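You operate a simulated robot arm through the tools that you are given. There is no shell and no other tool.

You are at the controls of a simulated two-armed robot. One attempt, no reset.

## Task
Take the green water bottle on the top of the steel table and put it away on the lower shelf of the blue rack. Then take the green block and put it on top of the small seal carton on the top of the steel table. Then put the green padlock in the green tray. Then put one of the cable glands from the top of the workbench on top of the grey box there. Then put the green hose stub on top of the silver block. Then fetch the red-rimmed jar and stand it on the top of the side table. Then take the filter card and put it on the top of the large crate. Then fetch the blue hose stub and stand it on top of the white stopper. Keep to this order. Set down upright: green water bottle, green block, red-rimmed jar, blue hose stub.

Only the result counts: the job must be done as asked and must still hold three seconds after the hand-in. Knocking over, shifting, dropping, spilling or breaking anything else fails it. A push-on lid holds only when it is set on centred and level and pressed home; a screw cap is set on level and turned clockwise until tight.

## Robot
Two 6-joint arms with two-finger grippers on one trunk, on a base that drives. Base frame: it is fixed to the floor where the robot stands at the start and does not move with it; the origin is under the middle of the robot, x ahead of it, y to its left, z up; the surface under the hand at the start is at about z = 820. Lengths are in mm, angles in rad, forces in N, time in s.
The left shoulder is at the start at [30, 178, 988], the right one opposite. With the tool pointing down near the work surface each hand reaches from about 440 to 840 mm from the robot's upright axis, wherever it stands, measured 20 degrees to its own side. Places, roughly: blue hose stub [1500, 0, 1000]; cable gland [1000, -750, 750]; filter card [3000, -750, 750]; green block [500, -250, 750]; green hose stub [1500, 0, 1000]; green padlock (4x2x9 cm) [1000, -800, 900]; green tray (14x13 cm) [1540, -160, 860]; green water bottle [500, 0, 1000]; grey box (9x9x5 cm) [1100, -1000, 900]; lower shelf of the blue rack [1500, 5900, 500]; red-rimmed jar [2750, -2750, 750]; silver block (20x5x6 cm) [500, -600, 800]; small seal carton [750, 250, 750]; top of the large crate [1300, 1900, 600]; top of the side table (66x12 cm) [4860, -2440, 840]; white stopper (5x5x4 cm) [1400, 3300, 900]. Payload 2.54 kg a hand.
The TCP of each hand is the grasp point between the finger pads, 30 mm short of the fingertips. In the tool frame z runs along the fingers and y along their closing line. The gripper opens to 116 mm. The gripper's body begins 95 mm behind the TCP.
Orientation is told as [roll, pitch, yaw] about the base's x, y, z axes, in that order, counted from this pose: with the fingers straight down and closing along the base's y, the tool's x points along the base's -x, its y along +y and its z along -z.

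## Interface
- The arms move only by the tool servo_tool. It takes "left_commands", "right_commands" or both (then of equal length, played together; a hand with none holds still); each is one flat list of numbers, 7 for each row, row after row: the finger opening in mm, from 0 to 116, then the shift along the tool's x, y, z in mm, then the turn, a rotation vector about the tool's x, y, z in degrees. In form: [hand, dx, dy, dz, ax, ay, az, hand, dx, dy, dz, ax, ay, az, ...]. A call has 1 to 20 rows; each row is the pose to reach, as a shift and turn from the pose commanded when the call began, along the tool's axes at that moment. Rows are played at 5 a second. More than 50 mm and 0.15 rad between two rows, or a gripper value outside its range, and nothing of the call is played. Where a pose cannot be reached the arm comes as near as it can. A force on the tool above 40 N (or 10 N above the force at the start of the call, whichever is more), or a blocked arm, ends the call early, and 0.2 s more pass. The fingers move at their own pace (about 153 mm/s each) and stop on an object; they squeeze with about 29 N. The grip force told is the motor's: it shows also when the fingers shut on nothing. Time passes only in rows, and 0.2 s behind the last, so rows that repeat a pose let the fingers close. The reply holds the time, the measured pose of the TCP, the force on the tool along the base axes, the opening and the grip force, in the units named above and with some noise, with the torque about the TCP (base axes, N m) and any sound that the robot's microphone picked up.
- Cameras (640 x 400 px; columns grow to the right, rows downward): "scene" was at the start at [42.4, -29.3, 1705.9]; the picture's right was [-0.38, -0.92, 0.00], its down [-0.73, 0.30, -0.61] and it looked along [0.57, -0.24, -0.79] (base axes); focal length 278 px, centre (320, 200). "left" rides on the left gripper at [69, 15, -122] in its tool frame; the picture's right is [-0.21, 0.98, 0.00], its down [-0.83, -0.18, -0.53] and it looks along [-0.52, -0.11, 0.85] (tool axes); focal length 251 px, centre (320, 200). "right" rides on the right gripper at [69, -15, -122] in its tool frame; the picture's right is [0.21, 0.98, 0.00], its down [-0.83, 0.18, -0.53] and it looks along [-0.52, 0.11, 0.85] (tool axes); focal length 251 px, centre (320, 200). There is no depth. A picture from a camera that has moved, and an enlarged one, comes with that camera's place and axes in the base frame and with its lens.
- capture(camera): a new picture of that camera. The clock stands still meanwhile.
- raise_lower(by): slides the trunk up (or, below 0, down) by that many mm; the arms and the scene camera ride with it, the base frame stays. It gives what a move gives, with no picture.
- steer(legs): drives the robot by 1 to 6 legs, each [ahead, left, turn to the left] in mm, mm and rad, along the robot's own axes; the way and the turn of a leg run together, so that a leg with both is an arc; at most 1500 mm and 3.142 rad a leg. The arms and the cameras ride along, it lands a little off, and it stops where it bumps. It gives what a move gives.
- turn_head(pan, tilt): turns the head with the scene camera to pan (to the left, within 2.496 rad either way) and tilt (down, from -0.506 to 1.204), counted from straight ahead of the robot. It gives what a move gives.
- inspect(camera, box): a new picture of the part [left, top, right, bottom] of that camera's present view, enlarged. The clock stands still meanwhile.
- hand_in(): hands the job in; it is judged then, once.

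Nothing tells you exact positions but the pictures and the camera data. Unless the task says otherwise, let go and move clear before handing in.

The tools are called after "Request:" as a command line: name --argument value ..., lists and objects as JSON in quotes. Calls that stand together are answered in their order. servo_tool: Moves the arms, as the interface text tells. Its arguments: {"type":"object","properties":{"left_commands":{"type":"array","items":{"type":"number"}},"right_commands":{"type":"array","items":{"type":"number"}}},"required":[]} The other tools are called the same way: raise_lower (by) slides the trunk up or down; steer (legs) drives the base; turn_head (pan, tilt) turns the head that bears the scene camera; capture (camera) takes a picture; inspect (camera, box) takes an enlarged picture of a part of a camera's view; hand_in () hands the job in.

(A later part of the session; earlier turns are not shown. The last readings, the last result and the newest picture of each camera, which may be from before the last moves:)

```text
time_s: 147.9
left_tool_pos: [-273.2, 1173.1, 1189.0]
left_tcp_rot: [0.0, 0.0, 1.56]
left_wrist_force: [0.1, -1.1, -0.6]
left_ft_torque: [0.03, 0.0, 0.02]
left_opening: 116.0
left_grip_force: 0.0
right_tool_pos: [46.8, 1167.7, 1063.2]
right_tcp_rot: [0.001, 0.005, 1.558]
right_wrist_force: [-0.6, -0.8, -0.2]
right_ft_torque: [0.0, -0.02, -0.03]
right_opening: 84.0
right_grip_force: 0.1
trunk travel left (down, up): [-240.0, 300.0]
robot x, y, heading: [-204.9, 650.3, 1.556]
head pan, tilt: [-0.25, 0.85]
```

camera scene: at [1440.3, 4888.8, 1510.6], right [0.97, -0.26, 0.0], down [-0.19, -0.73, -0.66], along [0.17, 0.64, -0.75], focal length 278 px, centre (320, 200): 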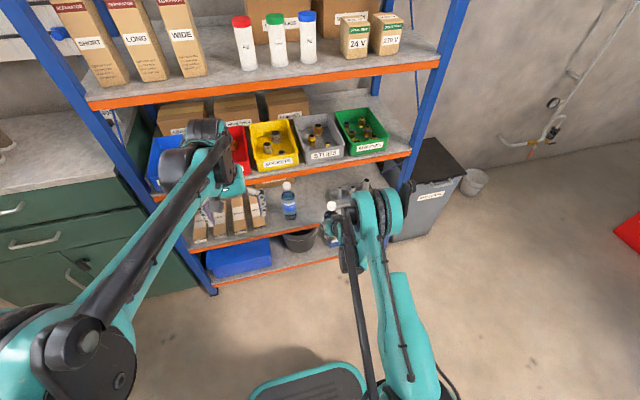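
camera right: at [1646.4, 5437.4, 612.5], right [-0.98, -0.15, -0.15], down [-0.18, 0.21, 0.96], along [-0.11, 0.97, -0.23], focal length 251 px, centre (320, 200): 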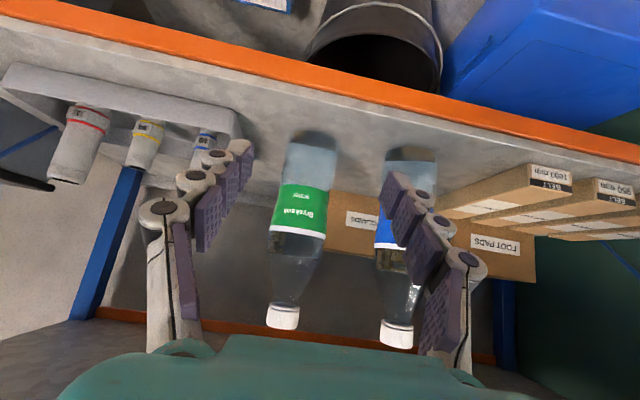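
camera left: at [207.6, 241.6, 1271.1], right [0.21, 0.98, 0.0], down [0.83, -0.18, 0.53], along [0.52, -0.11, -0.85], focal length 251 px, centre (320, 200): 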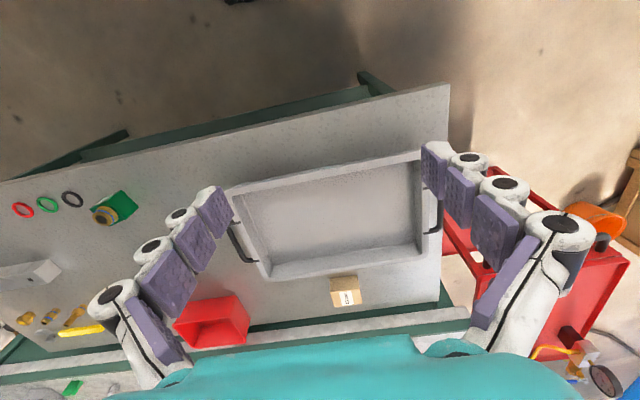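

Request:
steer --legs '[[0, 0, -1.558], [105, -590, 0]]'

Request:
turn_head --pan -0.2 --tilt 0.9

Request:
capture --camera "scene"

Request:
capture --camera "right"

```text
time_s: 155.1
left_tool_pos: [421.4, 129.3, 1187.6]
left_tcp_rot: [0.0, -0.001, -0.012]
left_wrist_force: [-0.7, -0.4, -0.2]
left_ft_torque: [-0.01, 0.03, -0.01]
left_opening: 115.8
left_grip_force: 0.1
right_tool_pos: [414.3, -191.0, 1063.2]
right_tcp_rot: [0.001, 0.003, -0.015]
right_wrist_force: [-0.7, 0.5, 0.1]
right_ft_torque: [0.03, -0.02, -0.02]
right_opening: 84.1
right_grip_force: 0.1
trunk travel left (down, up): [-240.0, 300.0]
robot x, y, heading: [-106.5, 58.6, -0.017]
head pan, tilt: [-0.25, 0.85]
```

```text
time_s: 155.8
left_tool_pos: [419.9, 130.9, 1188.6]
left_tcp_rot: [0.001, 0.0, -0.011]
left_wrist_force: [-0.4, 0.4, -1.1]
left_ft_torque: [0.01, 0.04, -0.04]
left_opening: 116.1
left_grip_force: 0.1
right_tool_pos: [414.7, -190.0, 1063.5]
right_tcp_rot: [-0.002, 0.003, -0.013]
right_wrist_force: [0.0, -0.1, -0.3]
right_ft_torque: [-0.04, -0.02, 0.02]
right_opening: 83.9
right_grip_force: 0.0
trunk travel left (down, up): [-240.0, 300.0]
robot x, y, heading: [-109.3, 59.7, -0.01]
head pan, tilt: [-0.201, 0.901]
```

```text
taken
camera scene: at [-57.5, 43.7, 1746.7], right [-0.21, -0.98, 0.0], down [-0.77, 0.17, -0.62], along [0.61, -0.13, -0.78], focal length 278 px, centre (320, 200)
```

scene: 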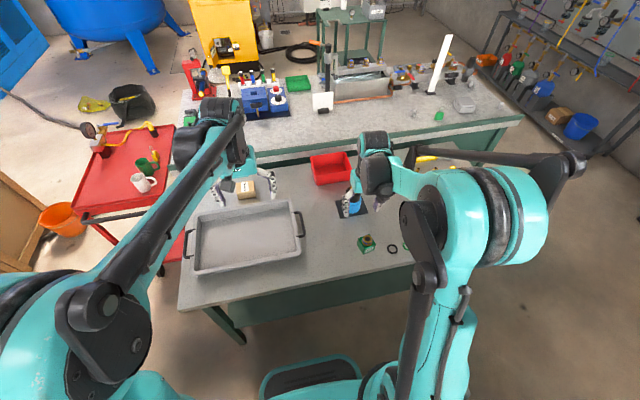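

```text
taken
camera right: at [345.4, -204.0, 1184.8], right [-0.2, 0.98, 0.0], down [0.83, 0.17, 0.53], along [0.52, 0.11, -0.85], focal length 251 px, centre (320, 200)
```

right: 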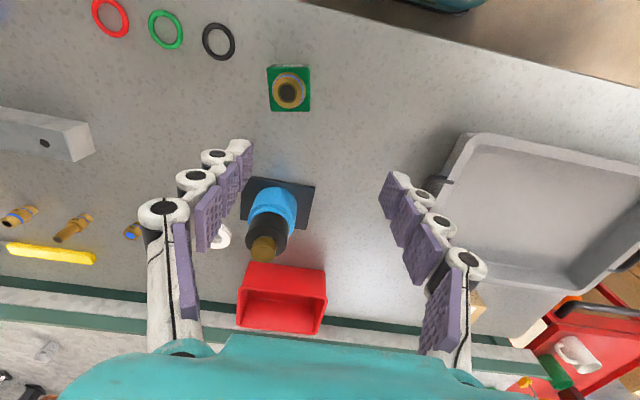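

Request:
inspect --camera "right" --box '[240, 40, 340, 130]'

Request:
inspect --camera "scene" --box '[210, 150, 410, 270]'

Request:
capture --camera "left"

```text
4.44 times, centred on (290, 85) of right
camera zoom: at [345.4, -204.0, 1184.8], right [-0.2, 0.98, 0.0], down [0.83, 0.17, 0.53], along [0.52, 0.11, -0.85], focal length 1118 px, centre (453, 711)
```

zoom: 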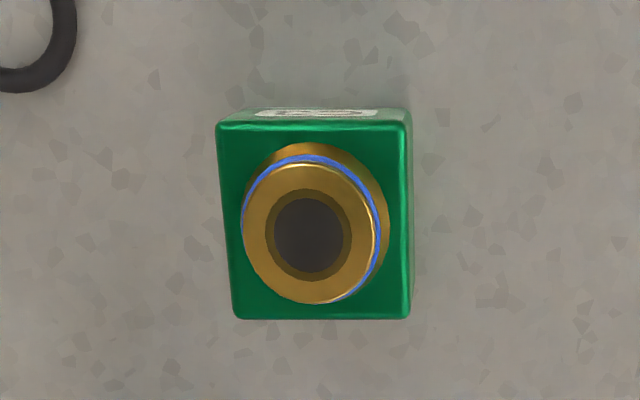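

```text
3.20 times, centred on (310, 210) of scene
camera zoom: at [-57.5, 43.7, 1746.7], right [-0.21, -0.98, 0.0], down [-0.77, 0.17, -0.62], along [0.61, -0.13, -0.78], focal length 888 px, centre (352, 168)
```

zoom: 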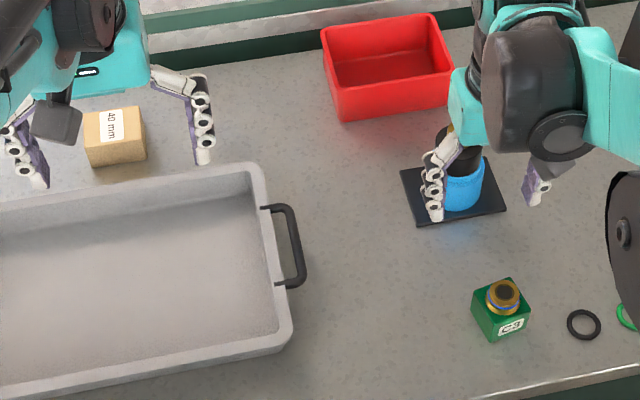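

```text
taken
camera left: at [352.2, 146.5, 1311.0], right [0.23, 0.97, 0.0], down [0.82, -0.19, 0.53], along [0.52, -0.12, -0.85], focal length 251 px, centre (320, 200)
```

left: 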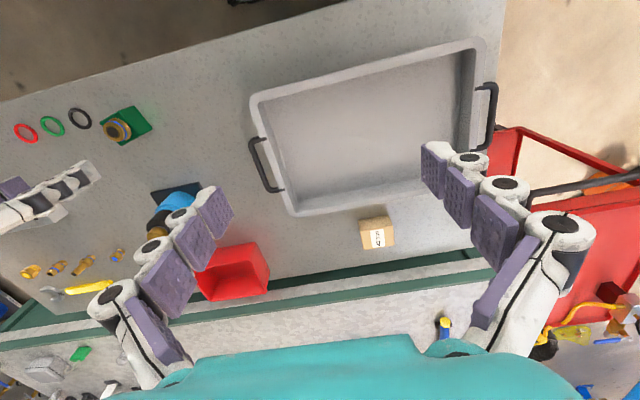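

The green block is a cube about 48 mm wide at (399, -229), turned about +11.5°, with a brass fitting on top. I'll move the right hand above it with matching yaw and check.

Request:
servo_tool --right_commands '[76, 5, -13, 40, 0, 0, -4, 76, 10, -26, 80, 0, 0, -8, 76, 15, -39, 115, 0, 0, -12.3, 76, 15, -39, 115, 0, 0, -12.3]'

Request:
capture --camera "right"

```text
time_s: 156.8
left_tool_pos: [420.4, 130.3, 1187.3]
left_tcp_rot: [0.001, 0.0, -0.014]
left_wrist_force: [-1.3, 0.1, 0.3]
left_ft_torque: [-0.02, -0.01, 0.01]
left_opening: 116.3
left_grip_force: 0.1
right_tool_pos: [396.1, -228.2, 948.6]
right_tcp_rot: [0.0, 0.002, 0.203]
right_wrist_force: [-0.3, 0.2, -0.2]
right_ft_torque: [-0.02, -0.01, -0.01]
right_opening: 76.0
right_grip_force: 0.1
trunk travel left (down, up): [-240.0, 300.0]
robot x, y, heading: [-103.0, 58.5, -0.016]
head pan, tilt: [-0.201, 0.901]
```

```text
taken
camera right: at [332.0, -256.9, 1069.8], right [-0.41, 0.91, 0.0], down [0.77, 0.34, 0.53], along [0.49, 0.22, -0.85], focal length 251 px, centre (320, 200)
```

right: 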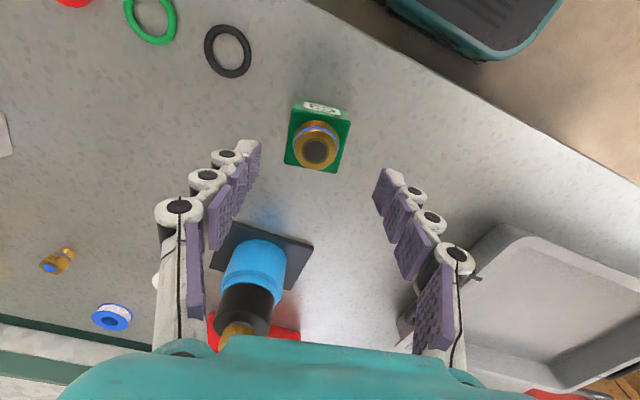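

Request:
servo_tool --right_commands '[76, -1, -2, 40, 0, 0, 0, 76, -1, -2, 75, 0, 0, 0, 76, -1, -2, 92, 0, 0, 0, 76, -1, -2, 92, 0, 0, 0, 40, -1, -2, 92, 0, 0, 0, 40, -1, -2, 92, 0, 0, 0, 40, -1, -2, 92, 0, 0, 0]'

Request:
capture --camera "right"

```text
time_s: 158.4
left_tool_pos: [421.3, 131.0, 1188.8]
left_tcp_rot: [0.0, -0.001, -0.013]
left_wrist_force: [0.7, 0.4, 0.5]
left_ft_torque: [0.0, 0.05, -0.02]
left_opening: 116.1
left_grip_force: 0.1
right_tool_pos: [397.8, -230.5, 857.3]
right_tcp_rot: [0.0, 0.002, 0.198]
right_wrist_force: [-0.8, 0.4, -0.1]
right_ft_torque: [-0.04, 0.0, 0.0]
right_opening: 49.4
right_grip_force: 29.3
trunk travel left (down, up): [-240.0, 300.0]
robot x, y, heading: [-100.5, 61.2, -0.013]
head pan, tilt: [-0.201, 0.901]
```

```text
taken
camera right: at [334.2, -259.0, 977.8], right [-0.41, 0.91, 0.0], down [0.77, 0.34, 0.53], along [0.49, 0.22, -0.85], focal length 251 px, centre (320, 200)
```

right: 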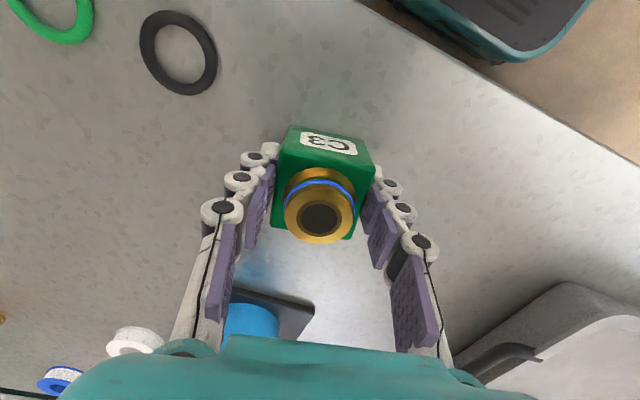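

Gripped. I'll lift it straight up and look.

Request:
servo_tool --right_commands '[40, 0, 0, -20, 0, 0, 0, 40, 0, 0, -60, 0, 0, 0, 40, 0, 0, -100, 0, 0, 0, 40, 0, 0, -140, 0, 0, 0, 40, 0, 0, -180, 0, 0, 0, 40, 0, 0, -190, 0, 0, 0]'

Request:
steer --legs '[[100, 290, 0.013]]'

Request:
capture --camera "right"

Request:
turn_head --pan -0.2 --tilt 0.8

Request:
capture --camera "scene"

```text
time_s: 159.8
left_tool_pos: [420.5, 130.4, 1188.9]
left_tcp_rot: [-0.001, -0.001, -0.013]
left_wrist_force: [-0.1, 0.5, 0.0]
left_ft_torque: [-0.01, 0.01, 0.03]
left_opening: 116.0
left_grip_force: 0.0
right_tool_pos: [399.3, -230.8, 1048.1]
right_tcp_rot: [0.001, 0.004, 0.2]
right_wrist_force: [-0.6, 0.0, -3.3]
right_ft_torque: [0.02, 0.0, -0.03]
right_opening: 49.2
right_grip_force: 29.1
trunk travel left (down, up): [-240.0, 300.0]
robot x, y, heading: [-104.0, 59.6, -0.012]
head pan, tilt: [-0.201, 0.901]
```

```text
time_s: 161.8
left_tool_pos: [522.8, 426.5, 1188.8]
left_tcp_rot: [-0.001, -0.001, 0.0]
left_wrist_force: [-0.2, -0.2, 0.2]
left_ft_torque: [-0.03, 0.0, -0.02]
left_opening: 116.1
left_grip_force: 0.1
right_tool_pos: [505.2, 65.6, 1047.2]
right_tcp_rot: [-0.001, 0.004, 0.211]
right_wrist_force: [0.2, 0.3, -2.9]
right_ft_torque: [-0.03, 0.02, 0.0]
right_opening: 49.1
right_grip_force: 28.9
trunk travel left (down, up): [-240.0, 300.0]
robot x, y, heading: [-0.5, 347.7, -0.0]
head pan, tilt: [-0.201, 0.901]
```

```text
taken
camera right: at [442.0, 36.5, 1168.1], right [-0.42, 0.91, 0.0], down [0.77, 0.35, 0.53], along [0.48, 0.22, -0.85], focal length 251 px, centre (320, 200)
```

right: 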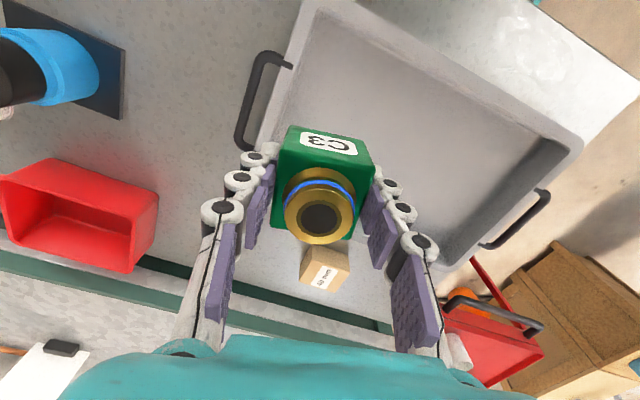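

```text
time_s: 162.5
left_tool_pos: [521.9, 426.6, 1188.4]
left_tcp_rot: [-0.001, 0.0, -0.001]
left_wrist_force: [-0.1, -0.3, 0.2]
left_ft_torque: [0.01, -0.01, -0.05]
left_opening: 116.1
left_grip_force: 0.1
right_tool_pos: [504.9, 65.0, 1047.2]
right_tcp_rot: [0.001, 0.002, 0.212]
right_wrist_force: [-0.1, -0.1, -2.5]
right_ft_torque: [-0.04, 0.0, 0.0]
right_opening: 49.2
right_grip_force: 29.3
trunk travel left (down, up): [-240.0, 300.0]
robot x, y, heading: [-1.1, 347.3, -0.003]
head pan, tilt: [-0.201, 0.799]
```

```text
taken
camera scene: at [49.6, 332.2, 1754.5], right [-0.2, -0.98, 0.0], down [-0.7, 0.14, -0.7], along [0.68, -0.14, -0.72], focal length 278 px, centre (320, 200)
```

scene: 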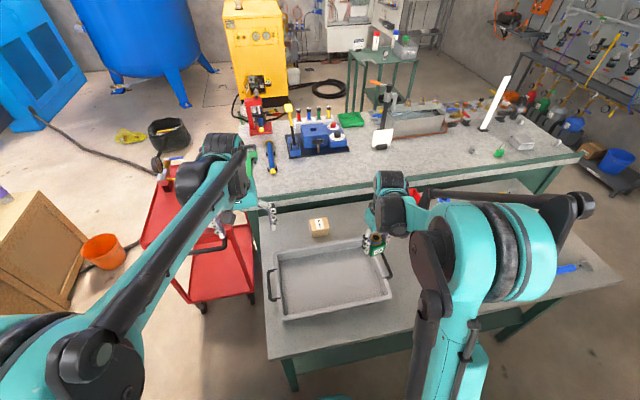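

Request:
inspect --camera "scene" --box '[280, 200, 360, 250]'

Request:
inspect --camera "right" --box '[280, 220, 380, 300]'

```text
8.00 times, centred on (320, 225) of scene
camera zoom: at [49.6, 332.2, 1754.5], right [-0.2, -0.98, 0.0], down [-0.7, 0.14, -0.7], along [0.68, -0.14, -0.72], focal length 2220 px, centre (320, 0)
```

zoom: 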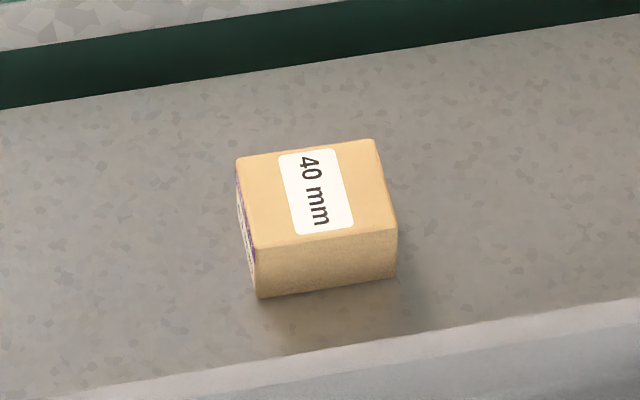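

```text
5.00 times, centred on (330, 260) of right
camera zoom: at [441.7, 35.7, 1168.0], right [-0.42, 0.91, 0.0], down [0.77, 0.35, 0.53], along [0.48, 0.22, -0.85], focal length 1257 px, centre (270, -100)
```

zoom: 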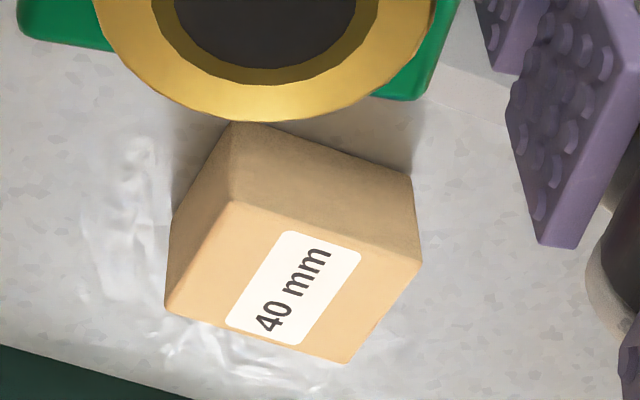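

The carton's top is at z≈862, centred at (762, 187), about 61×73 mm. I'll move the block over it at height and square the yaw.

Request:
servo_tool --right_commands '[40, -46, 11, 0, 0, 0, 2, 40, -92, 22, 0, 0, 0, 4, 40, -138, 33, 0, 0, 0, 6, 40, -184, 44, 0, 0, 0, 8, 40, -230, 55, 0, 0, 0, 10, 40, -277, 65, 0, 0, 0, 12, 40, -277, 65, 40, 0, 0, 12, 40, -277, 65, 80, 0, 0, 12, 40, -277, 65, 115, 0, 0, 12, 40, -277, 65, 115, 0, 0, 12]'

Request:
capture --camera "right"

Request:
inspect --camera "scene" --box '[280, 190, 380, 250]'

```text
time_s: 164.7
left_tool_pos: [521.7, 426.3, 1188.5]
left_tcp_rot: [-0.001, 0.0, 0.0]
left_wrist_force: [-0.5, 0.6, 0.2]
left_ft_torque: [-0.01, -0.01, 0.02]
left_opening: 116.2
left_grip_force: 0.1
right_tool_pos: [761.9, 186.6, 930.7]
right_tcp_rot: [-0.002, 0.003, 0.003]
right_wrist_force: [-0.5, -0.3, -3.2]
right_ft_torque: [-0.04, 0.02, 0.0]
right_opening: 49.5
right_grip_force: 29.5
trunk travel left (down, up): [-240.0, 300.0]
robot x, y, heading: [-4.5, 348.3, 0.002]
head pan, tilt: [-0.201, 0.799]
```

```text
taken
camera right: at [693.7, 171.7, 1051.8], right [-0.22, 0.98, 0.0], down [0.83, 0.19, 0.53], along [0.52, 0.12, -0.85], focal length 251 px, centre (320, 200)
```

right: 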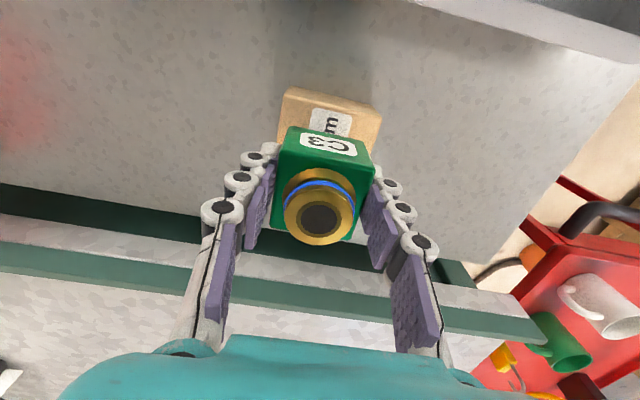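

```text
6.40 times, centred on (330, 220) of scene
camera zoom: at [49.4, 332.8, 1754.6], right [-0.2, -0.98, 0.0], down [-0.7, 0.14, -0.7], along [0.68, -0.14, -0.72], focal length 1776 px, centre (256, 72)
```

zoom: 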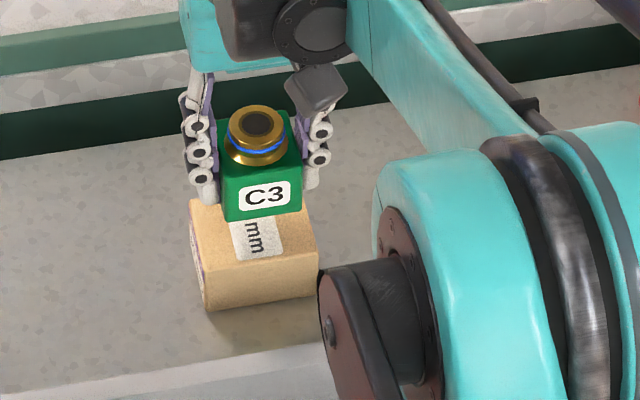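

Request:
servo_tool --right_commands '[40, 0, 2, 12, 0, 0, 0, 40, 0, 2, 22, 0, 0, 0, 40, 0, 2, 27, 0, 0, 0, 40, 0, 2, 29, 0, 0, 0, 40, 0, 2, 29, 0, 0, 0]'

Request:
servo_tool --right_commands '[40, 0, 0, 1.5, 0, 0, 0, 40, 0, 0, 1.5, 0, 0, 0]'

```text
time_s: 165.9
left_tool_pos: [520.8, 428.0, 1188.0]
left_tcp_rot: [0.001, -0.001, -0.001]
left_wrist_force: [0.6, -0.8, 0.9]
left_ft_torque: [0.02, 0.02, -0.01]
left_opening: 116.0
left_grip_force: 0.0
right_tool_pos: [762.9, 188.3, 901.3]
right_tcp_rot: [-0.002, 0.004, 0.005]
right_wrist_force: [0.7, 0.7, -2.3]
right_ft_torque: [0.0, -0.01, -0.02]
right_opening: 49.2
right_grip_force: 29.0
trunk travel left (down, up): [-240.0, 300.0]
robot x, y, heading: [-3.4, 347.7, 0.002]
head pan, tilt: [-0.201, 0.799]
```

```text
time_s: 166.5
left_tool_pos: [520.2, 426.3, 1189.0]
left_tcp_rot: [-0.002, -0.001, -0.002]
left_wrist_force: [0.3, 0.3, 0.5]
left_ft_torque: [0.03, -0.04, 0.03]
left_opening: 116.1
left_grip_force: 0.1
right_tool_pos: [761.7, 188.4, 901.4]
right_tcp_rot: [-0.002, 0.002, 0.004]
right_wrist_force: [5.7, -1.3, 11.6]
right_ft_torque: [-0.06, -0.24, -0.06]
right_opening: 49.5
right_grip_force: 29.5
trunk travel left (down, up): [-240.0, 300.0]
robot x, y, heading: [-0.5, 351.1, -0.001]
head pan, tilt: [-0.201, 0.799]
```

Contact. I'll release and lift straight up.

Request:
servo_tool --right_commands '[50, 0, 0, -0.5, 0, 0, 0, 62, 0, 0, -0.5, 0, 0, 0, 74, 0, 0, -0.5, 0, 0, 0, 74, 0, 0, -0.5, 0, 0, 0, 74, 0, 0, -30, 0, 0, 0, 74, 0, 0, -75, 0, 0, 0, 74, 0, 0, -120, 0, 0, 0, 74, 0, 0, -165, 0, 0, 0]'

Request:
inspect --camera "scene" --box '[280, 190, 380, 250]'

Request:
capture --camera "right"

```text
time_s: 168.3
left_tool_pos: [521.1, 427.5, 1189.2]
left_tcp_rot: [0.001, -0.002, 0.0]
left_wrist_force: [0.0, 0.2, -0.4]
left_ft_torque: [0.0, -0.01, -0.03]
left_opening: 116.0
left_grip_force: 0.0
right_tool_pos: [762.0, 187.9, 1067.3]
right_tcp_rot: [-0.002, 0.003, 0.004]
right_wrist_force: [-0.1, -0.3, 0.3]
right_ft_torque: [0.01, -0.02, -0.03]
right_opening: 74.0
right_grip_force: 0.0
trunk travel left (down, up): [-240.0, 300.0]
robot x, y, heading: [-3.6, 350.1, 0.001]
head pan, tilt: [-0.201, 0.799]
```

```text
6.40 times, centred on (330, 220) of scene
camera zoom: at [48.5, 332.8, 1754.6], right [-0.2, -0.98, 0.0], down [-0.7, 0.14, -0.7], along [0.68, -0.14, -0.72], focal length 1776 px, centre (256, 72)
```

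zoom: 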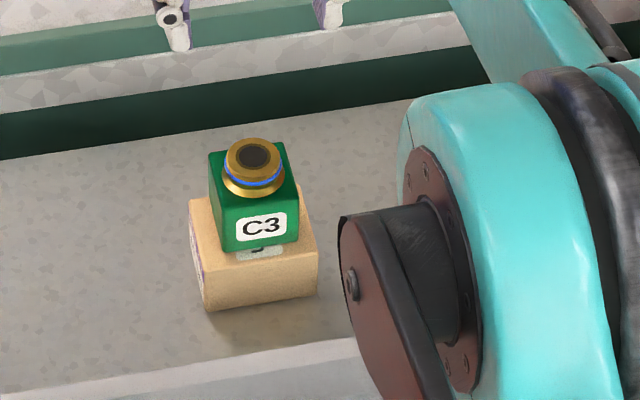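

```text
taken
camera right: at [693.0, 173.8, 1187.6], right [-0.22, 0.98, 0.0], down [0.83, 0.19, 0.53], along [0.52, 0.12, -0.85], focal length 251 px, centre (320, 200)
```

right: 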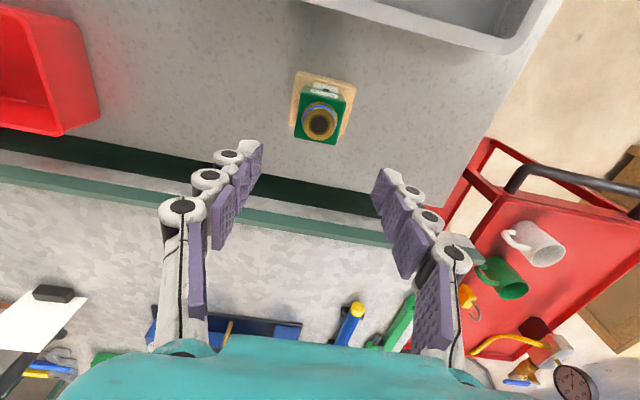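

Step 2 is done: the block sits on the carton. Next is the padlock, which I'll approach from the right end of the steel table. I'll fold the right hand back and drive around.

Request:
servo_tool --right_commands '[74, 45, -15, -10, 0, 0, 0, 74, 90, -30, -20, 0, 0, 0, 74, 135, -45, -30, 0, 0, 0, 74, 180, -60, -40, 0, 0, 0, 74, 225, -75, -50, 0, 0, 0, 74, 262, -90, -50, 0, 0, 0]'

Request:
steer --legs '[[-170, 0, 0], [0, -1400, 0], [0, -200, 0]]'

Request:
turn_head --pan 0.2 --tilt 0.6

Request:
capture --camera "scene"

```text
time_s: 169.7
left_tool_pos: [519.7, 426.6, 1189.1]
left_tcp_rot: [0.0, -0.002, 0.0]
left_wrist_force: [0.4, -1.0, 0.2]
left_ft_torque: [0.04, -0.08, 0.01]
left_opening: 116.1
left_grip_force: 0.1
right_tool_pos: [499.5, 96.5, 1117.3]
right_tcp_rot: [0.0, 0.001, 0.005]
right_wrist_force: [0.4, -0.2, 0.1]
right_ft_torque: [0.02, 0.0, 0.0]
right_opening: 74.0
right_grip_force: 0.0
trunk travel left (down, up): [-240.0, 300.0]
robot x, y, heading: [0.3, 349.3, -0.001]
head pan, tilt: [-0.201, 0.799]
```

```text
time_s: 178.9
left_tool_pos: [359.2, -1160.7, 1189.0]
left_tcp_rot: [0.002, 0.001, 0.009]
left_wrist_force: [1.2, 0.2, -0.3]
left_ft_torque: [0.05, 0.04, -0.02]
left_opening: 116.1
left_grip_force: 0.0
right_tool_pos: [341.8, -1492.0, 1116.3]
right_tcp_rot: [-0.002, 0.003, 0.014]
right_wrist_force: [-0.2, 0.2, 0.1]
right_ft_torque: [0.07, -0.01, -0.01]
right_opening: 74.1
right_grip_force: 0.0
trunk travel left (down, up): [-240.0, 300.0]
robot x, y, heading: [-164.7, -1240.7, 0.009]
head pan, tilt: [-0.201, 0.799]
```

```text
time_s: 179.8
left_tool_pos: [358.9, -1161.9, 1188.0]
left_tcp_rot: [0.0, 0.002, 0.012]
left_wrist_force: [0.2, 1.1, -0.4]
left_ft_torque: [0.0, -0.02, 0.0]
left_opening: 115.9
left_grip_force: 0.0
right_tool_pos: [341.3, -1490.6, 1117.7]
right_tcp_rot: [-0.002, 0.004, 0.013]
right_wrist_force: [0.2, 0.4, 0.5]
right_ft_torque: [-0.01, 0.0, 0.0]
right_opening: 73.9
right_grip_force: 0.0
trunk travel left (down, up): [-240.0, 300.0]
robot x, y, heading: [-163.0, -1239.2, 0.011]
head pan, tilt: [0.201, 0.6]
```

```text
taken
camera scene: at [-104.8, -1225.7, 1771.4], right [0.21, -0.98, 0.0], down [-0.55, -0.12, -0.82], along [0.81, 0.17, -0.57], focal length 278 px, centre (320, 200)
```

scene: 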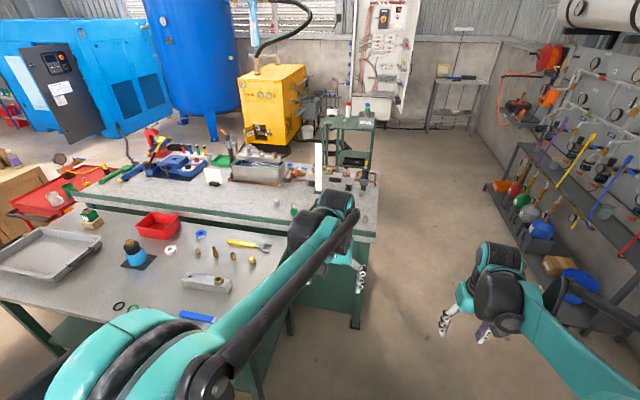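

The bench's right end is at y≈-1270, and the padlock is reachable with the left hand from about (430, -1250). I'll drive forward and look with the left-hand camera.

Request:
steer --legs '[[590, 0, -0.011]]'

Request:
turn_head --pan 0.35 --tilt 0.75

Request:
capture --camera "scene"

Request:
capture --camera "left"

```text
time_s: 183.1
left_tool_pos: [950.1, -1163.6, 1187.6]
left_tcp_rot: [0.0, 0.0, -0.001]
left_wrist_force: [-0.2, -0.9, -0.8]
left_ft_torque: [0.0, -0.01, -0.02]
left_opening: 115.8
left_grip_force: 0.0
right_tool_pos: [929.6, -1494.3, 1118.0]
right_tcp_rot: [-0.002, 0.005, 0.003]
right_wrist_force: [-0.2, -0.6, 0.2]
right_ft_torque: [-0.02, 0.05, -0.01]
right_opening: 73.9
right_grip_force: 0.0
trunk travel left (down, up): [-240.0, 300.0]
robot x, y, heading: [424.9, -1243.6, -0.001]
head pan, tilt: [0.201, 0.6]
```

```text
time_s: 183.8
left_tool_pos: [950.3, -1164.3, 1188.9]
left_tcp_rot: [0.0, -0.001, -0.003]
left_wrist_force: [-1.0, -0.5, -0.3]
left_ft_torque: [0.0, -0.03, 0.02]
left_opening: 116.1
left_grip_force: 0.0
right_tool_pos: [928.7, -1494.0, 1116.8]
right_tcp_rot: [-0.002, 0.004, 0.004]
right_wrist_force: [0.1, 0.1, -0.2]
right_ft_torque: [0.0, -0.01, -0.01]
right_opening: 73.8
right_grip_force: 0.1
trunk travel left (down, up): [-240.0, 300.0]
robot x, y, heading: [427.7, -1242.6, 0.0]
head pan, tilt: [0.351, 0.75]
```

```text
taken
camera scene: at [477.2, -1213.2, 1758.6], right [0.34, -0.94, 0.0], down [-0.64, -0.23, -0.73], along [0.69, 0.25, -0.68], focal length 278 px, centre (320, 200)
```

scene: 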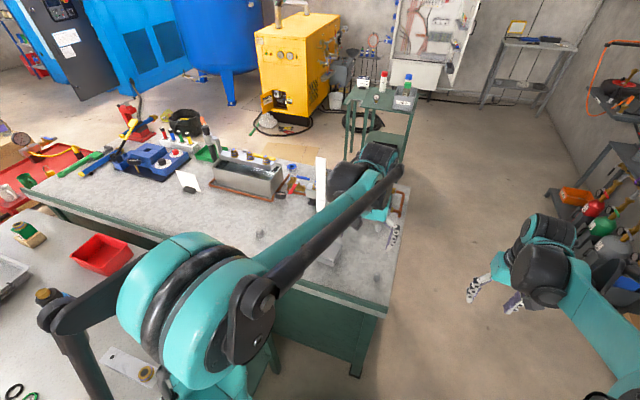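

```text
taken
camera left: at [881.8, -1149.3, 1311.1], right [0.22, 0.98, 0.0], down [0.83, -0.18, 0.53], along [0.52, -0.11, -0.85], focal length 251 px, centre (320, 200)
```

left: 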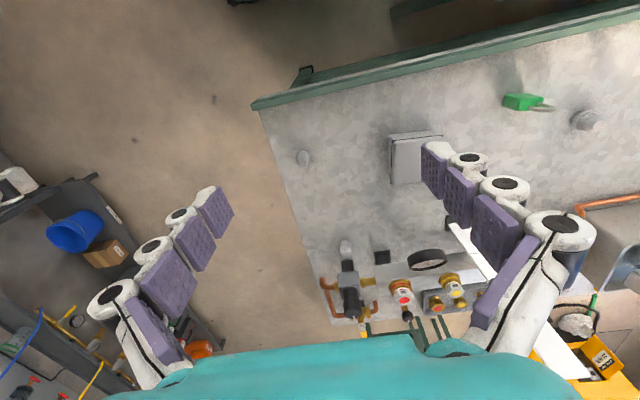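

Request:
servo_tool --left_commands '[116, 10, 45, 10, 0, 0, 0, 116, 20, 90, 20, 0, 0, 0, 116, 20, 135, 30, 0, 0, 0, 116, 20, 180, 40, 0, 0, 0, 116, 20, 225, 60, 0, 0, 0, 116, 20, 264, 70, 0, 0, 0, 116, 20, 264, 70, 0, 0, 0]'

Request:
capture --camera "left"

Request:
inspect --camera "left" --box '[240, 40, 400, 160]'

```text
time_s: 185.4
left_tool_pos: [931.3, -900.0, 1118.2]
left_tcp_rot: [0.002, 0.001, -0.001]
left_wrist_force: [-0.3, 0.4, -0.3]
left_ft_torque: [0.05, -0.02, 0.02]
left_opening: 115.9
left_grip_force: 0.1
right_tool_pos: [928.8, -1494.3, 1117.2]
right_tcp_rot: [0.001, 0.004, 0.004]
right_wrist_force: [0.2, -0.3, 0.6]
right_ft_torque: [0.0, 0.0, -0.02]
right_opening: 74.1
right_grip_force: 0.0
trunk travel left (down, up): [-240.0, 300.0]
robot x, y, heading: [425.6, -1242.3, 0.0]
head pan, tilt: [0.351, 0.75]
```

```text
taken
camera left: at [862.3, -885.5, 1240.2], right [0.22, 0.98, 0.0], down [0.83, -0.18, 0.53], along [0.52, -0.11, -0.85], focal length 251 px, centre (320, 200)
```

left: 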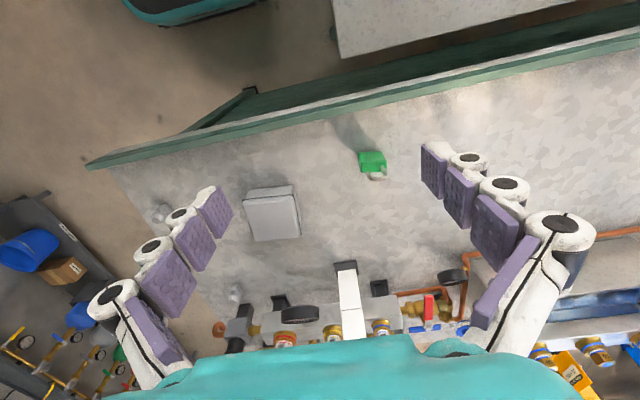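

```text
3.33 times, centred on (320, 100) of left
camera zoom: at [862.3, -885.5, 1240.2], right [0.22, 0.98, 0.0], down [0.83, -0.18, 0.53], along [0.52, -0.11, -0.85], focal length 838 px, centre (320, 533)
```

zoom: 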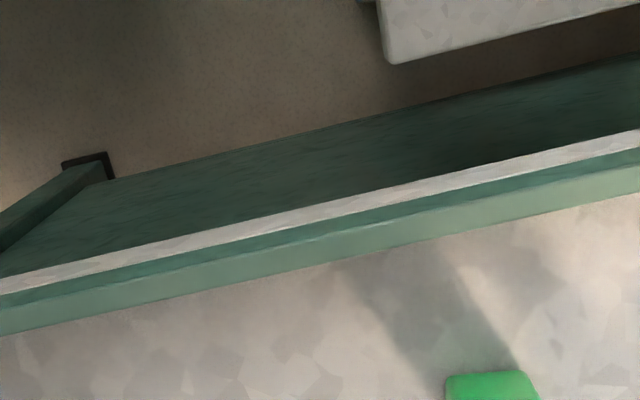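

Request:
inspect --camera "left" --box '[330, 130, 426, 190]'

Request:
inspect --camera "left" --box '[130, 160, 330, 310]'

Request:
inspect --camera "scene" --box '[160, 120, 420, 280]'

```text
6.67 times, centred on (378, 160) of left
camera zoom: at [862.3, -885.5, 1240.2], right [0.22, 0.98, 0.0], down [0.83, -0.18, 0.53], along [0.52, -0.11, -0.85], focal length 1676 px, centre (-67, 467)
```

zoom: 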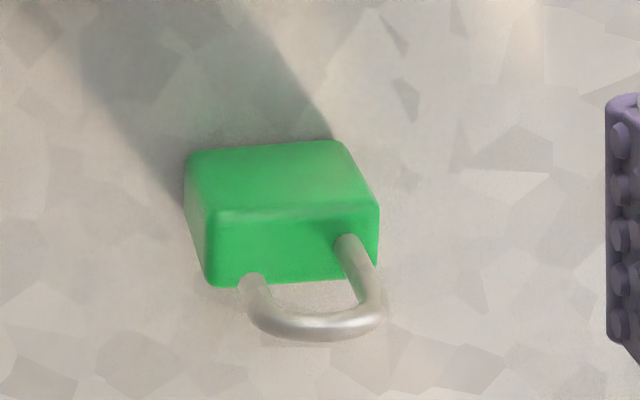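

```text
2.67 times, centred on (230, 235) of left
camera zoom: at [862.3, -885.5, 1240.2], right [0.22, 0.98, 0.0], down [0.83, -0.18, 0.53], along [0.52, -0.11, -0.85], focal length 670 px, centre (560, 107)
```

zoom: 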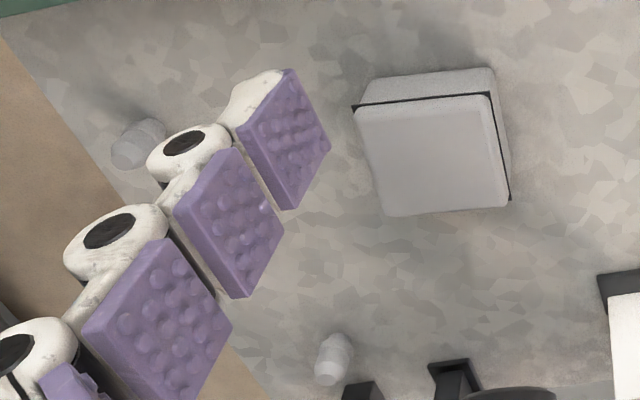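

```text
2.46 times, centred on (290, 200) of scene
camera zoom: at [477.1, -1214.2, 1758.6], right [0.34, -0.94, 0.0], down [-0.64, -0.23, -0.73], along [0.69, 0.25, -0.68], focal length 683 px, centre (394, 200)
```

zoom: 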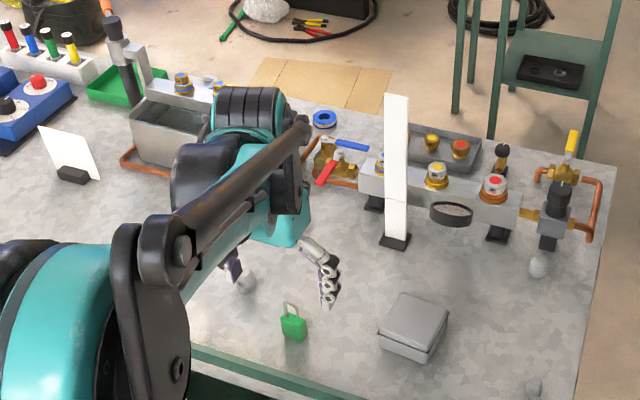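

Gland 2 at about (1054, -1218) is next to the grey box, which is handy for later. Now I'll lower the left hand near the padlock for a second view to fix the bench height.

Request:
servo_tool --left_commands '[116, -30, 20, 25, 0, 0, 0, 80, -60, 45, 55, 0, 0, 0, 80, -80, 62, 85, 0, 0, 0, 80, -90, 62, 105, 0, 0, 0, 80, -90, 62, 105, 0, 0, 0]'

Request:
inspect --camera "left" --box '[240, 60, 400, 180]'

Request:
capture --camera "left"

```text
time_s: 186.6
left_tool_pos: [1021.1, -837.5, 1013.9]
left_tcp_rot: [-0.001, 0.0, -0.001]
left_wrist_force: [-0.1, 0.2, -0.1]
left_ft_torque: [0.01, 0.01, -0.01]
left_opening: 79.8
left_grip_force: 0.0
right_tool_pos: [928.5, -1493.6, 1116.6]
right_tcp_rot: [-0.002, 0.004, 0.004]
right_wrist_force: [-1.1, 0.6, 0.1]
right_ft_torque: [0.0, -0.03, 0.0]
right_opening: 74.4
right_grip_force: 0.2
trunk travel left (down, up): [-240.0, 300.0]
robot x, y, heading: [430.2, -1246.8, -0.003]
head pan, tilt: [0.351, 0.75]
```

```text
3.33 times, centred on (320, 120) of left
camera zoom: at [952.4, -823.2, 1136.1], right [0.22, 0.98, 0.0], down [0.83, -0.18, 0.53], along [0.52, -0.11, -0.85], focal length 838 px, centre (320, 467)
```

zoom: 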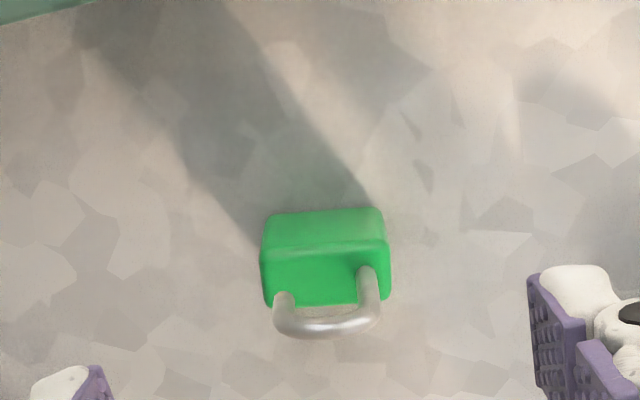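

```text
taken
camera left: at [952.4, -823.2, 1136.1], right [0.22, 0.98, 0.0], down [0.83, -0.18, 0.53], along [0.52, -0.11, -0.85], focal length 251 px, centre (320, 200)
```

left: 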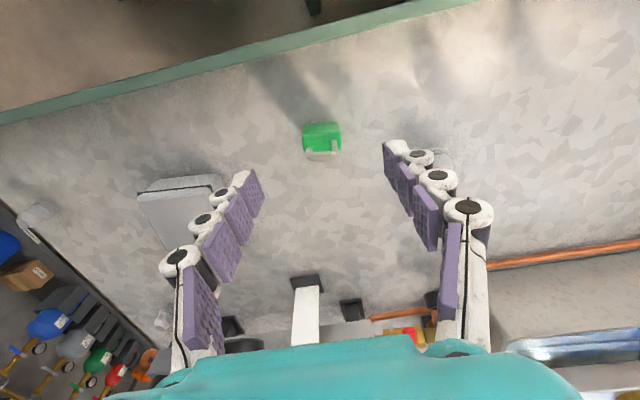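

The bench top is at z≈852. The padlock body is centred at (1034, -839), turned about -7°, with its top at 895. I'll descend and grip it.

Request:
servo_tool --left_commands '[66, -7, -1, 40, 0, 0, 3.5, 66, -13.5, -1.5, 80, 0, 0, 7, 66, -13.5, -1.5, 115, 0, 0, 7, 66, -13.5, -1.5, 127, 0, 0, 7, 66, -13.5, -1.5, 127, 0, 0, 7, 30, -13.5, -1.5, 127, 0, 0, 7, 30, -13.5, -1.5, 127, 0, 0, 7, 30, -13.5, -1.5, 127, 0, 0, 7]'

Request:
capture --camera "left"

```text
time_s: 188.4
left_tool_pos: [1034.4, -839.4, 887.7]
left_tcp_rot: [0.0, -0.001, -0.124]
left_wrist_force: [0.6, 0.1, -0.7]
left_ft_torque: [-0.02, 0.03, 0.01]
left_opening: 38.9
left_grip_force: 28.8
right_tool_pos: [929.7, -1493.7, 1116.3]
right_tcp_rot: [-0.001, 0.004, 0.004]
right_wrist_force: [0.1, -0.3, 0.2]
right_ft_torque: [0.03, 0.01, 0.01]
right_opening: 73.9
right_grip_force: 0.1
trunk travel left (down, up): [-240.0, 300.0]
robot x, y, heading: [429.1, -1239.7, -0.003]
head pan, tilt: [0.351, 0.75]
```

```text
taken
camera left: at [968.2, -816.5, 1009.3], right [0.33, 0.94, 0.0], down [0.8, -0.28, 0.53], along [0.5, -0.18, -0.85], focal length 251 px, centre (320, 200)
```

left: 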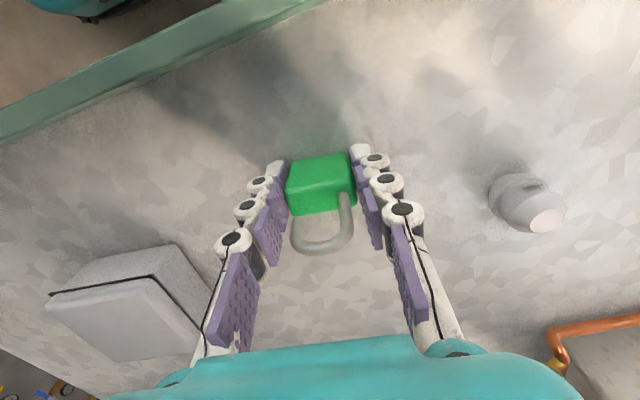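

Gripped. I'll lift it, fold the left hand back, and drive around the right end of the bench to its far side.

Request:
servo_tool --left_commands '[30, 0, 0, -30, 0, 0, 0, 30, 0, 0, -75, 0, 0, 0, 30, 0, 0, -120, 0, 0, 0, 30, 0, 0, -165, 0, 0, 0, 30, 0, 0, -210, 0, 0, 0, 30, 40, -25, -215, 0, 0, 0, 30, 70, -65, -220, 0, 0, 0, 30, 100, -105, -220, 0, 0, 0, 30, 110, -150, -220, 0, 0, 0, 30, 110, -190, -220, 0, 0, 0, 30, 110, -190, -220, 0, 0, 0]'

Request:
capture --camera "left"

Request:
steer --legs '[[-50, -570, 0], [1400, 0, 0], [420, 0, 0], [0, 0, 1.571]]'

Request:
turn_head --pan 0.0 --tilt 0.45

Request:
capture --camera "scene"

```text
refused: row 7 steps farther than a row can; nothing moved
```

```text
taken
camera left: at [968.2, -816.5, 1009.3], right [0.33, 0.94, 0.0], down [0.8, -0.28, 0.53], along [0.5, -0.18, -0.85], focal length 251 px, centre (320, 200)
```

left: 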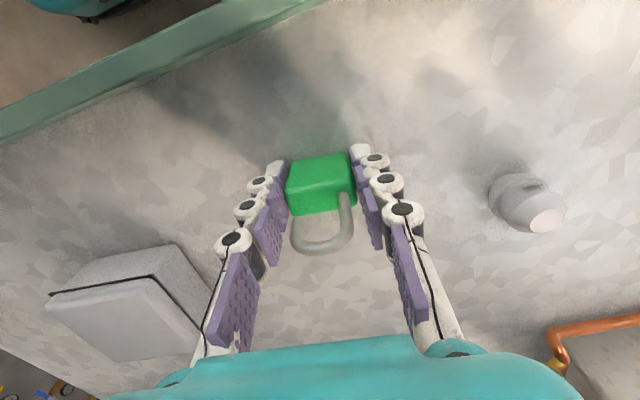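

```text
time_s: 204.3
left_tool_pos: [1800.4, -1200.1, 887.0]
left_tcp_rot: [0.0, 0.001, 1.444]
left_wrist_force: [-0.7, -0.5, -0.5]
left_ft_torque: [0.02, 0.02, -0.02]
left_opening: 39.1
left_grip_force: 29.2
right_tool_pos: [2455.5, -1307.5, 1117.0]
right_tcp_rot: [-0.002, 0.004, 1.57]
right_wrist_force: [0.0, -0.1, 0.5]
right_ft_torque: [0.01, 0.0, -0.01]
right_opening: 74.0
right_grip_force: 0.2
trunk travel left (down, up): [-240.0, 300.0]
robot x, y, heading: [2199.2, -1812.3, 1.561]
head pan, tilt: [0.351, 0.75]
```

```text
time_s: 205.1
left_tool_pos: [1800.5, -1199.9, 888.0]
left_tcp_rot: [0.0, 0.001, 1.444]
left_wrist_force: [0.6, 0.9, -1.5]
left_ft_torque: [0.01, 0.02, -0.01]
left_opening: 38.8
left_grip_force: 28.8
right_tool_pos: [2455.8, -1306.9, 1117.0]
right_tcp_rot: [-0.002, 0.004, 1.569]
right_wrist_force: [0.3, -0.5, 0.9]
right_ft_torque: [0.02, 0.0, 0.02]
right_opening: 74.2
right_grip_force: 0.0
trunk travel left (down, up): [-240.0, 300.0]
robot x, y, heading: [2201.8, -1808.2, 1.565]
head pan, tilt: [0.0, 0.45]
```

```text
taken
camera scene: at [2203.6, -1747.4, 1784.9], right [1.0, 0.0, 0.0], down [0.0, -0.44, -0.9], along [0.0, 0.9, -0.44], focal length 278 px, centre (320, 200)
```

scene: 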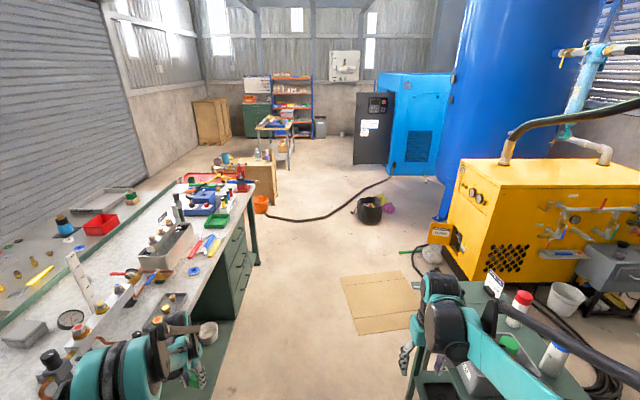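

The lift call was refused for one oversized step, so the drive ran with the hand still at bench level. The padlock is still gripped, but I must check that the grey box and glands weren't disturbed. I'll lift now and inspect.

Request:
servo_tool --left_commands '[30, 0, 0, -40, 0, 0, 0, 30, 0, 0, -80, 0, 0, 0, 30, 0, 0, -120, 0, 0, 0, 30, 0, 0, -160, 0, 0, 0, 30, 0, 0, -200, 0, 0, 0, 30, 0, 0, -230, 0, 0, 0]'

Request:
turn_head --pan 1.0 --tilt 0.6

Request:
capture --camera "scene"

Request:
capture --camera "left"

```text
time_s: 206.5
left_tool_pos: [1801.7, -1199.1, 1117.0]
left_tcp_rot: [0.001, 0.001, 1.444]
left_wrist_force: [0.2, -0.1, -1.1]
left_ft_torque: [-0.02, 0.02, 0.02]
left_opening: 39.0
left_grip_force: 29.2
right_tool_pos: [2454.8, -1308.5, 1116.5]
right_tcp_rot: [-0.002, 0.004, 1.568]
right_wrist_force: [-0.4, 0.0, -0.1]
right_ft_torque: [0.01, 0.02, 0.0]
right_opening: 74.1
right_grip_force: 0.0
trunk travel left (down, up): [-240.0, 300.0]
robot x, y, heading: [2200.6, -1809.5, 1.565]
head pan, tilt: [0.0, 0.45]
```

```text
time_s: 207.8
left_tool_pos: [1802.0, -1199.2, 1117.1]
left_tcp_rot: [0.001, 0.001, 1.444]
left_wrist_force: [-0.2, 0.1, -0.1]
left_ft_torque: [-0.01, -0.03, 0.0]
left_opening: 39.0
left_grip_force: 28.8
right_tool_pos: [2455.1, -1308.2, 1117.0]
right_tcp_rot: [-0.002, 0.003, 1.569]
right_wrist_force: [0.1, 0.5, 0.2]
right_ft_torque: [0.02, 0.01, 0.01]
right_opening: 74.1
right_grip_force: 0.0
trunk travel left (down, up): [-240.0, 300.0]
robot x, y, heading: [2200.8, -1812.9, 1.564]
head pan, tilt: [1.0, 0.6]
```

```text
taken
camera scene: at [2129.1, -1791.1, 1771.4], right [0.55, 0.84, 0.0], down [0.47, -0.31, -0.83], along [-0.69, 0.45, -0.56], focal length 278 px, centre (320, 200)
```

scene: 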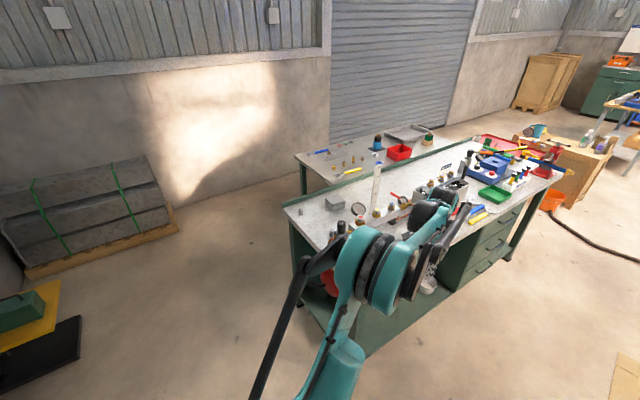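

```text
taken
camera left: at [1778.4, -1266.6, 1239.1], right [-0.94, 0.34, 0.0], down [0.29, 0.8, 0.53], along [0.18, 0.5, -0.85], focal length 251 px, centre (320, 200)
```

left: 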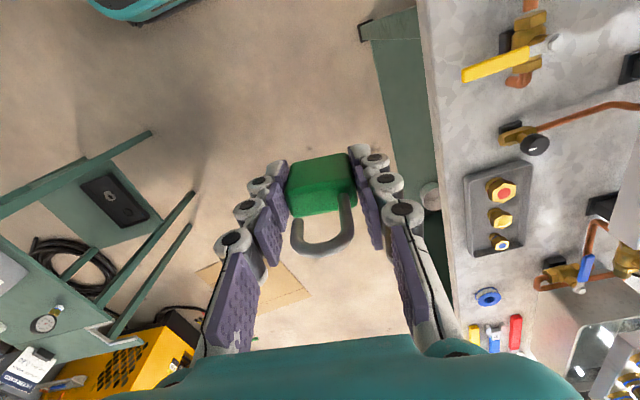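

Request:
inspect --camera "scene" --box '[280, 170, 400, 245]'

Request:
inspect --camera "scene" --box '[420, 130, 580, 230]'

```text
5.33 times, centred on (340, 208) of scene
camera zoom: at [2129.1, -1791.1, 1771.4], right [0.55, 0.84, 0.0], down [0.47, -0.31, -0.83], along [-0.69, 0.45, -0.56], focal length 1480 px, centre (213, 160)
```

zoom: 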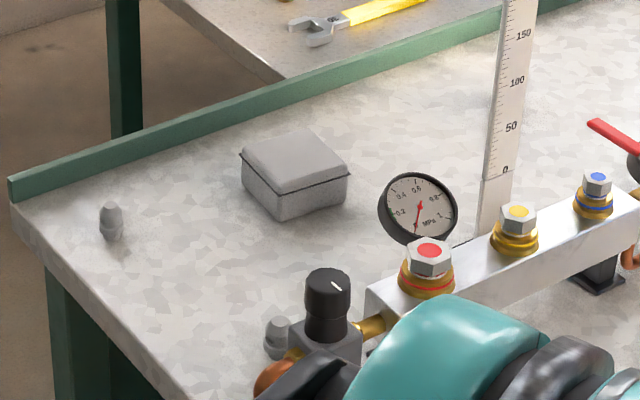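

```text
4.00 times, centred on (500, 180) of scene
camera zoom: at [2129.1, -1791.1, 1771.4], right [0.55, 0.84, 0.0], down [0.47, -0.31, -0.83], along [-0.69, 0.45, -0.56], focal length 1110 px, centre (-400, 280)
```

zoom: 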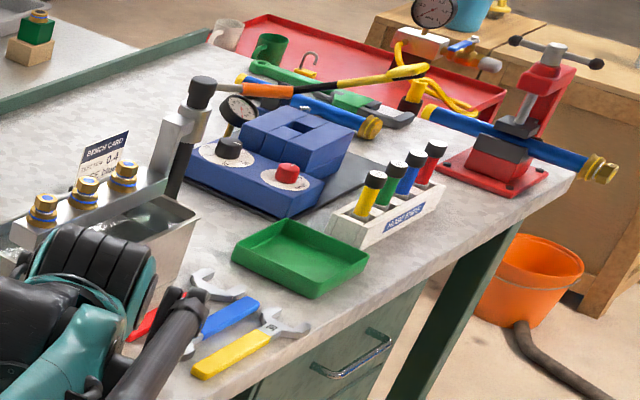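

The grey box and gland look upright and unmoved: the gland at ≈(1058, -1220) and the box at ≈(1096, -1019), consistent with the earlier views. I'll pull the left hand in and, once that's confirmed, drive behind the bench to the tray.

Request:
servo_tool --left_commands '[30, 19, -38, -6, 0, 0, 0, 30, 38, -76, -12, 0, 0, 0, 30, 56, -114, -18, 0, 0, 0, 30, 75, -152, -24, 0, 0, 0, 30, 94, -190, -30, 0, 0, 0, 30, 113, -228, -36, 0, 0, 0, 30, 131, -267, -40, 0, 0, 0, 30, 131, -267, -40, 0, 0, 0]'

```text
time_s: 209.6
left_tool_pos: [2048.1, -1363.2, 1156.4]
left_tcp_rot: [0.002, 0.0, 1.444]
left_wrist_force: [-0.9, 0.1, -1.3]
left_ft_torque: [-0.01, -0.02, 0.0]
left_opening: 39.0
left_grip_force: 29.1
right_tool_pos: [2454.4, -1305.6, 1116.5]
right_tcp_rot: [0.0, 0.002, 1.569]
right_wrist_force: [0.2, -0.1, 0.9]
right_ft_torque: [-0.01, 0.01, -0.02]
right_opening: 73.8
right_grip_force: 0.0
trunk travel left (down, up): [-240.0, 300.0]
robot x, y, heading: [2199.3, -1810.5, 1.564]
head pan, tilt: [1.0, 0.6]
```

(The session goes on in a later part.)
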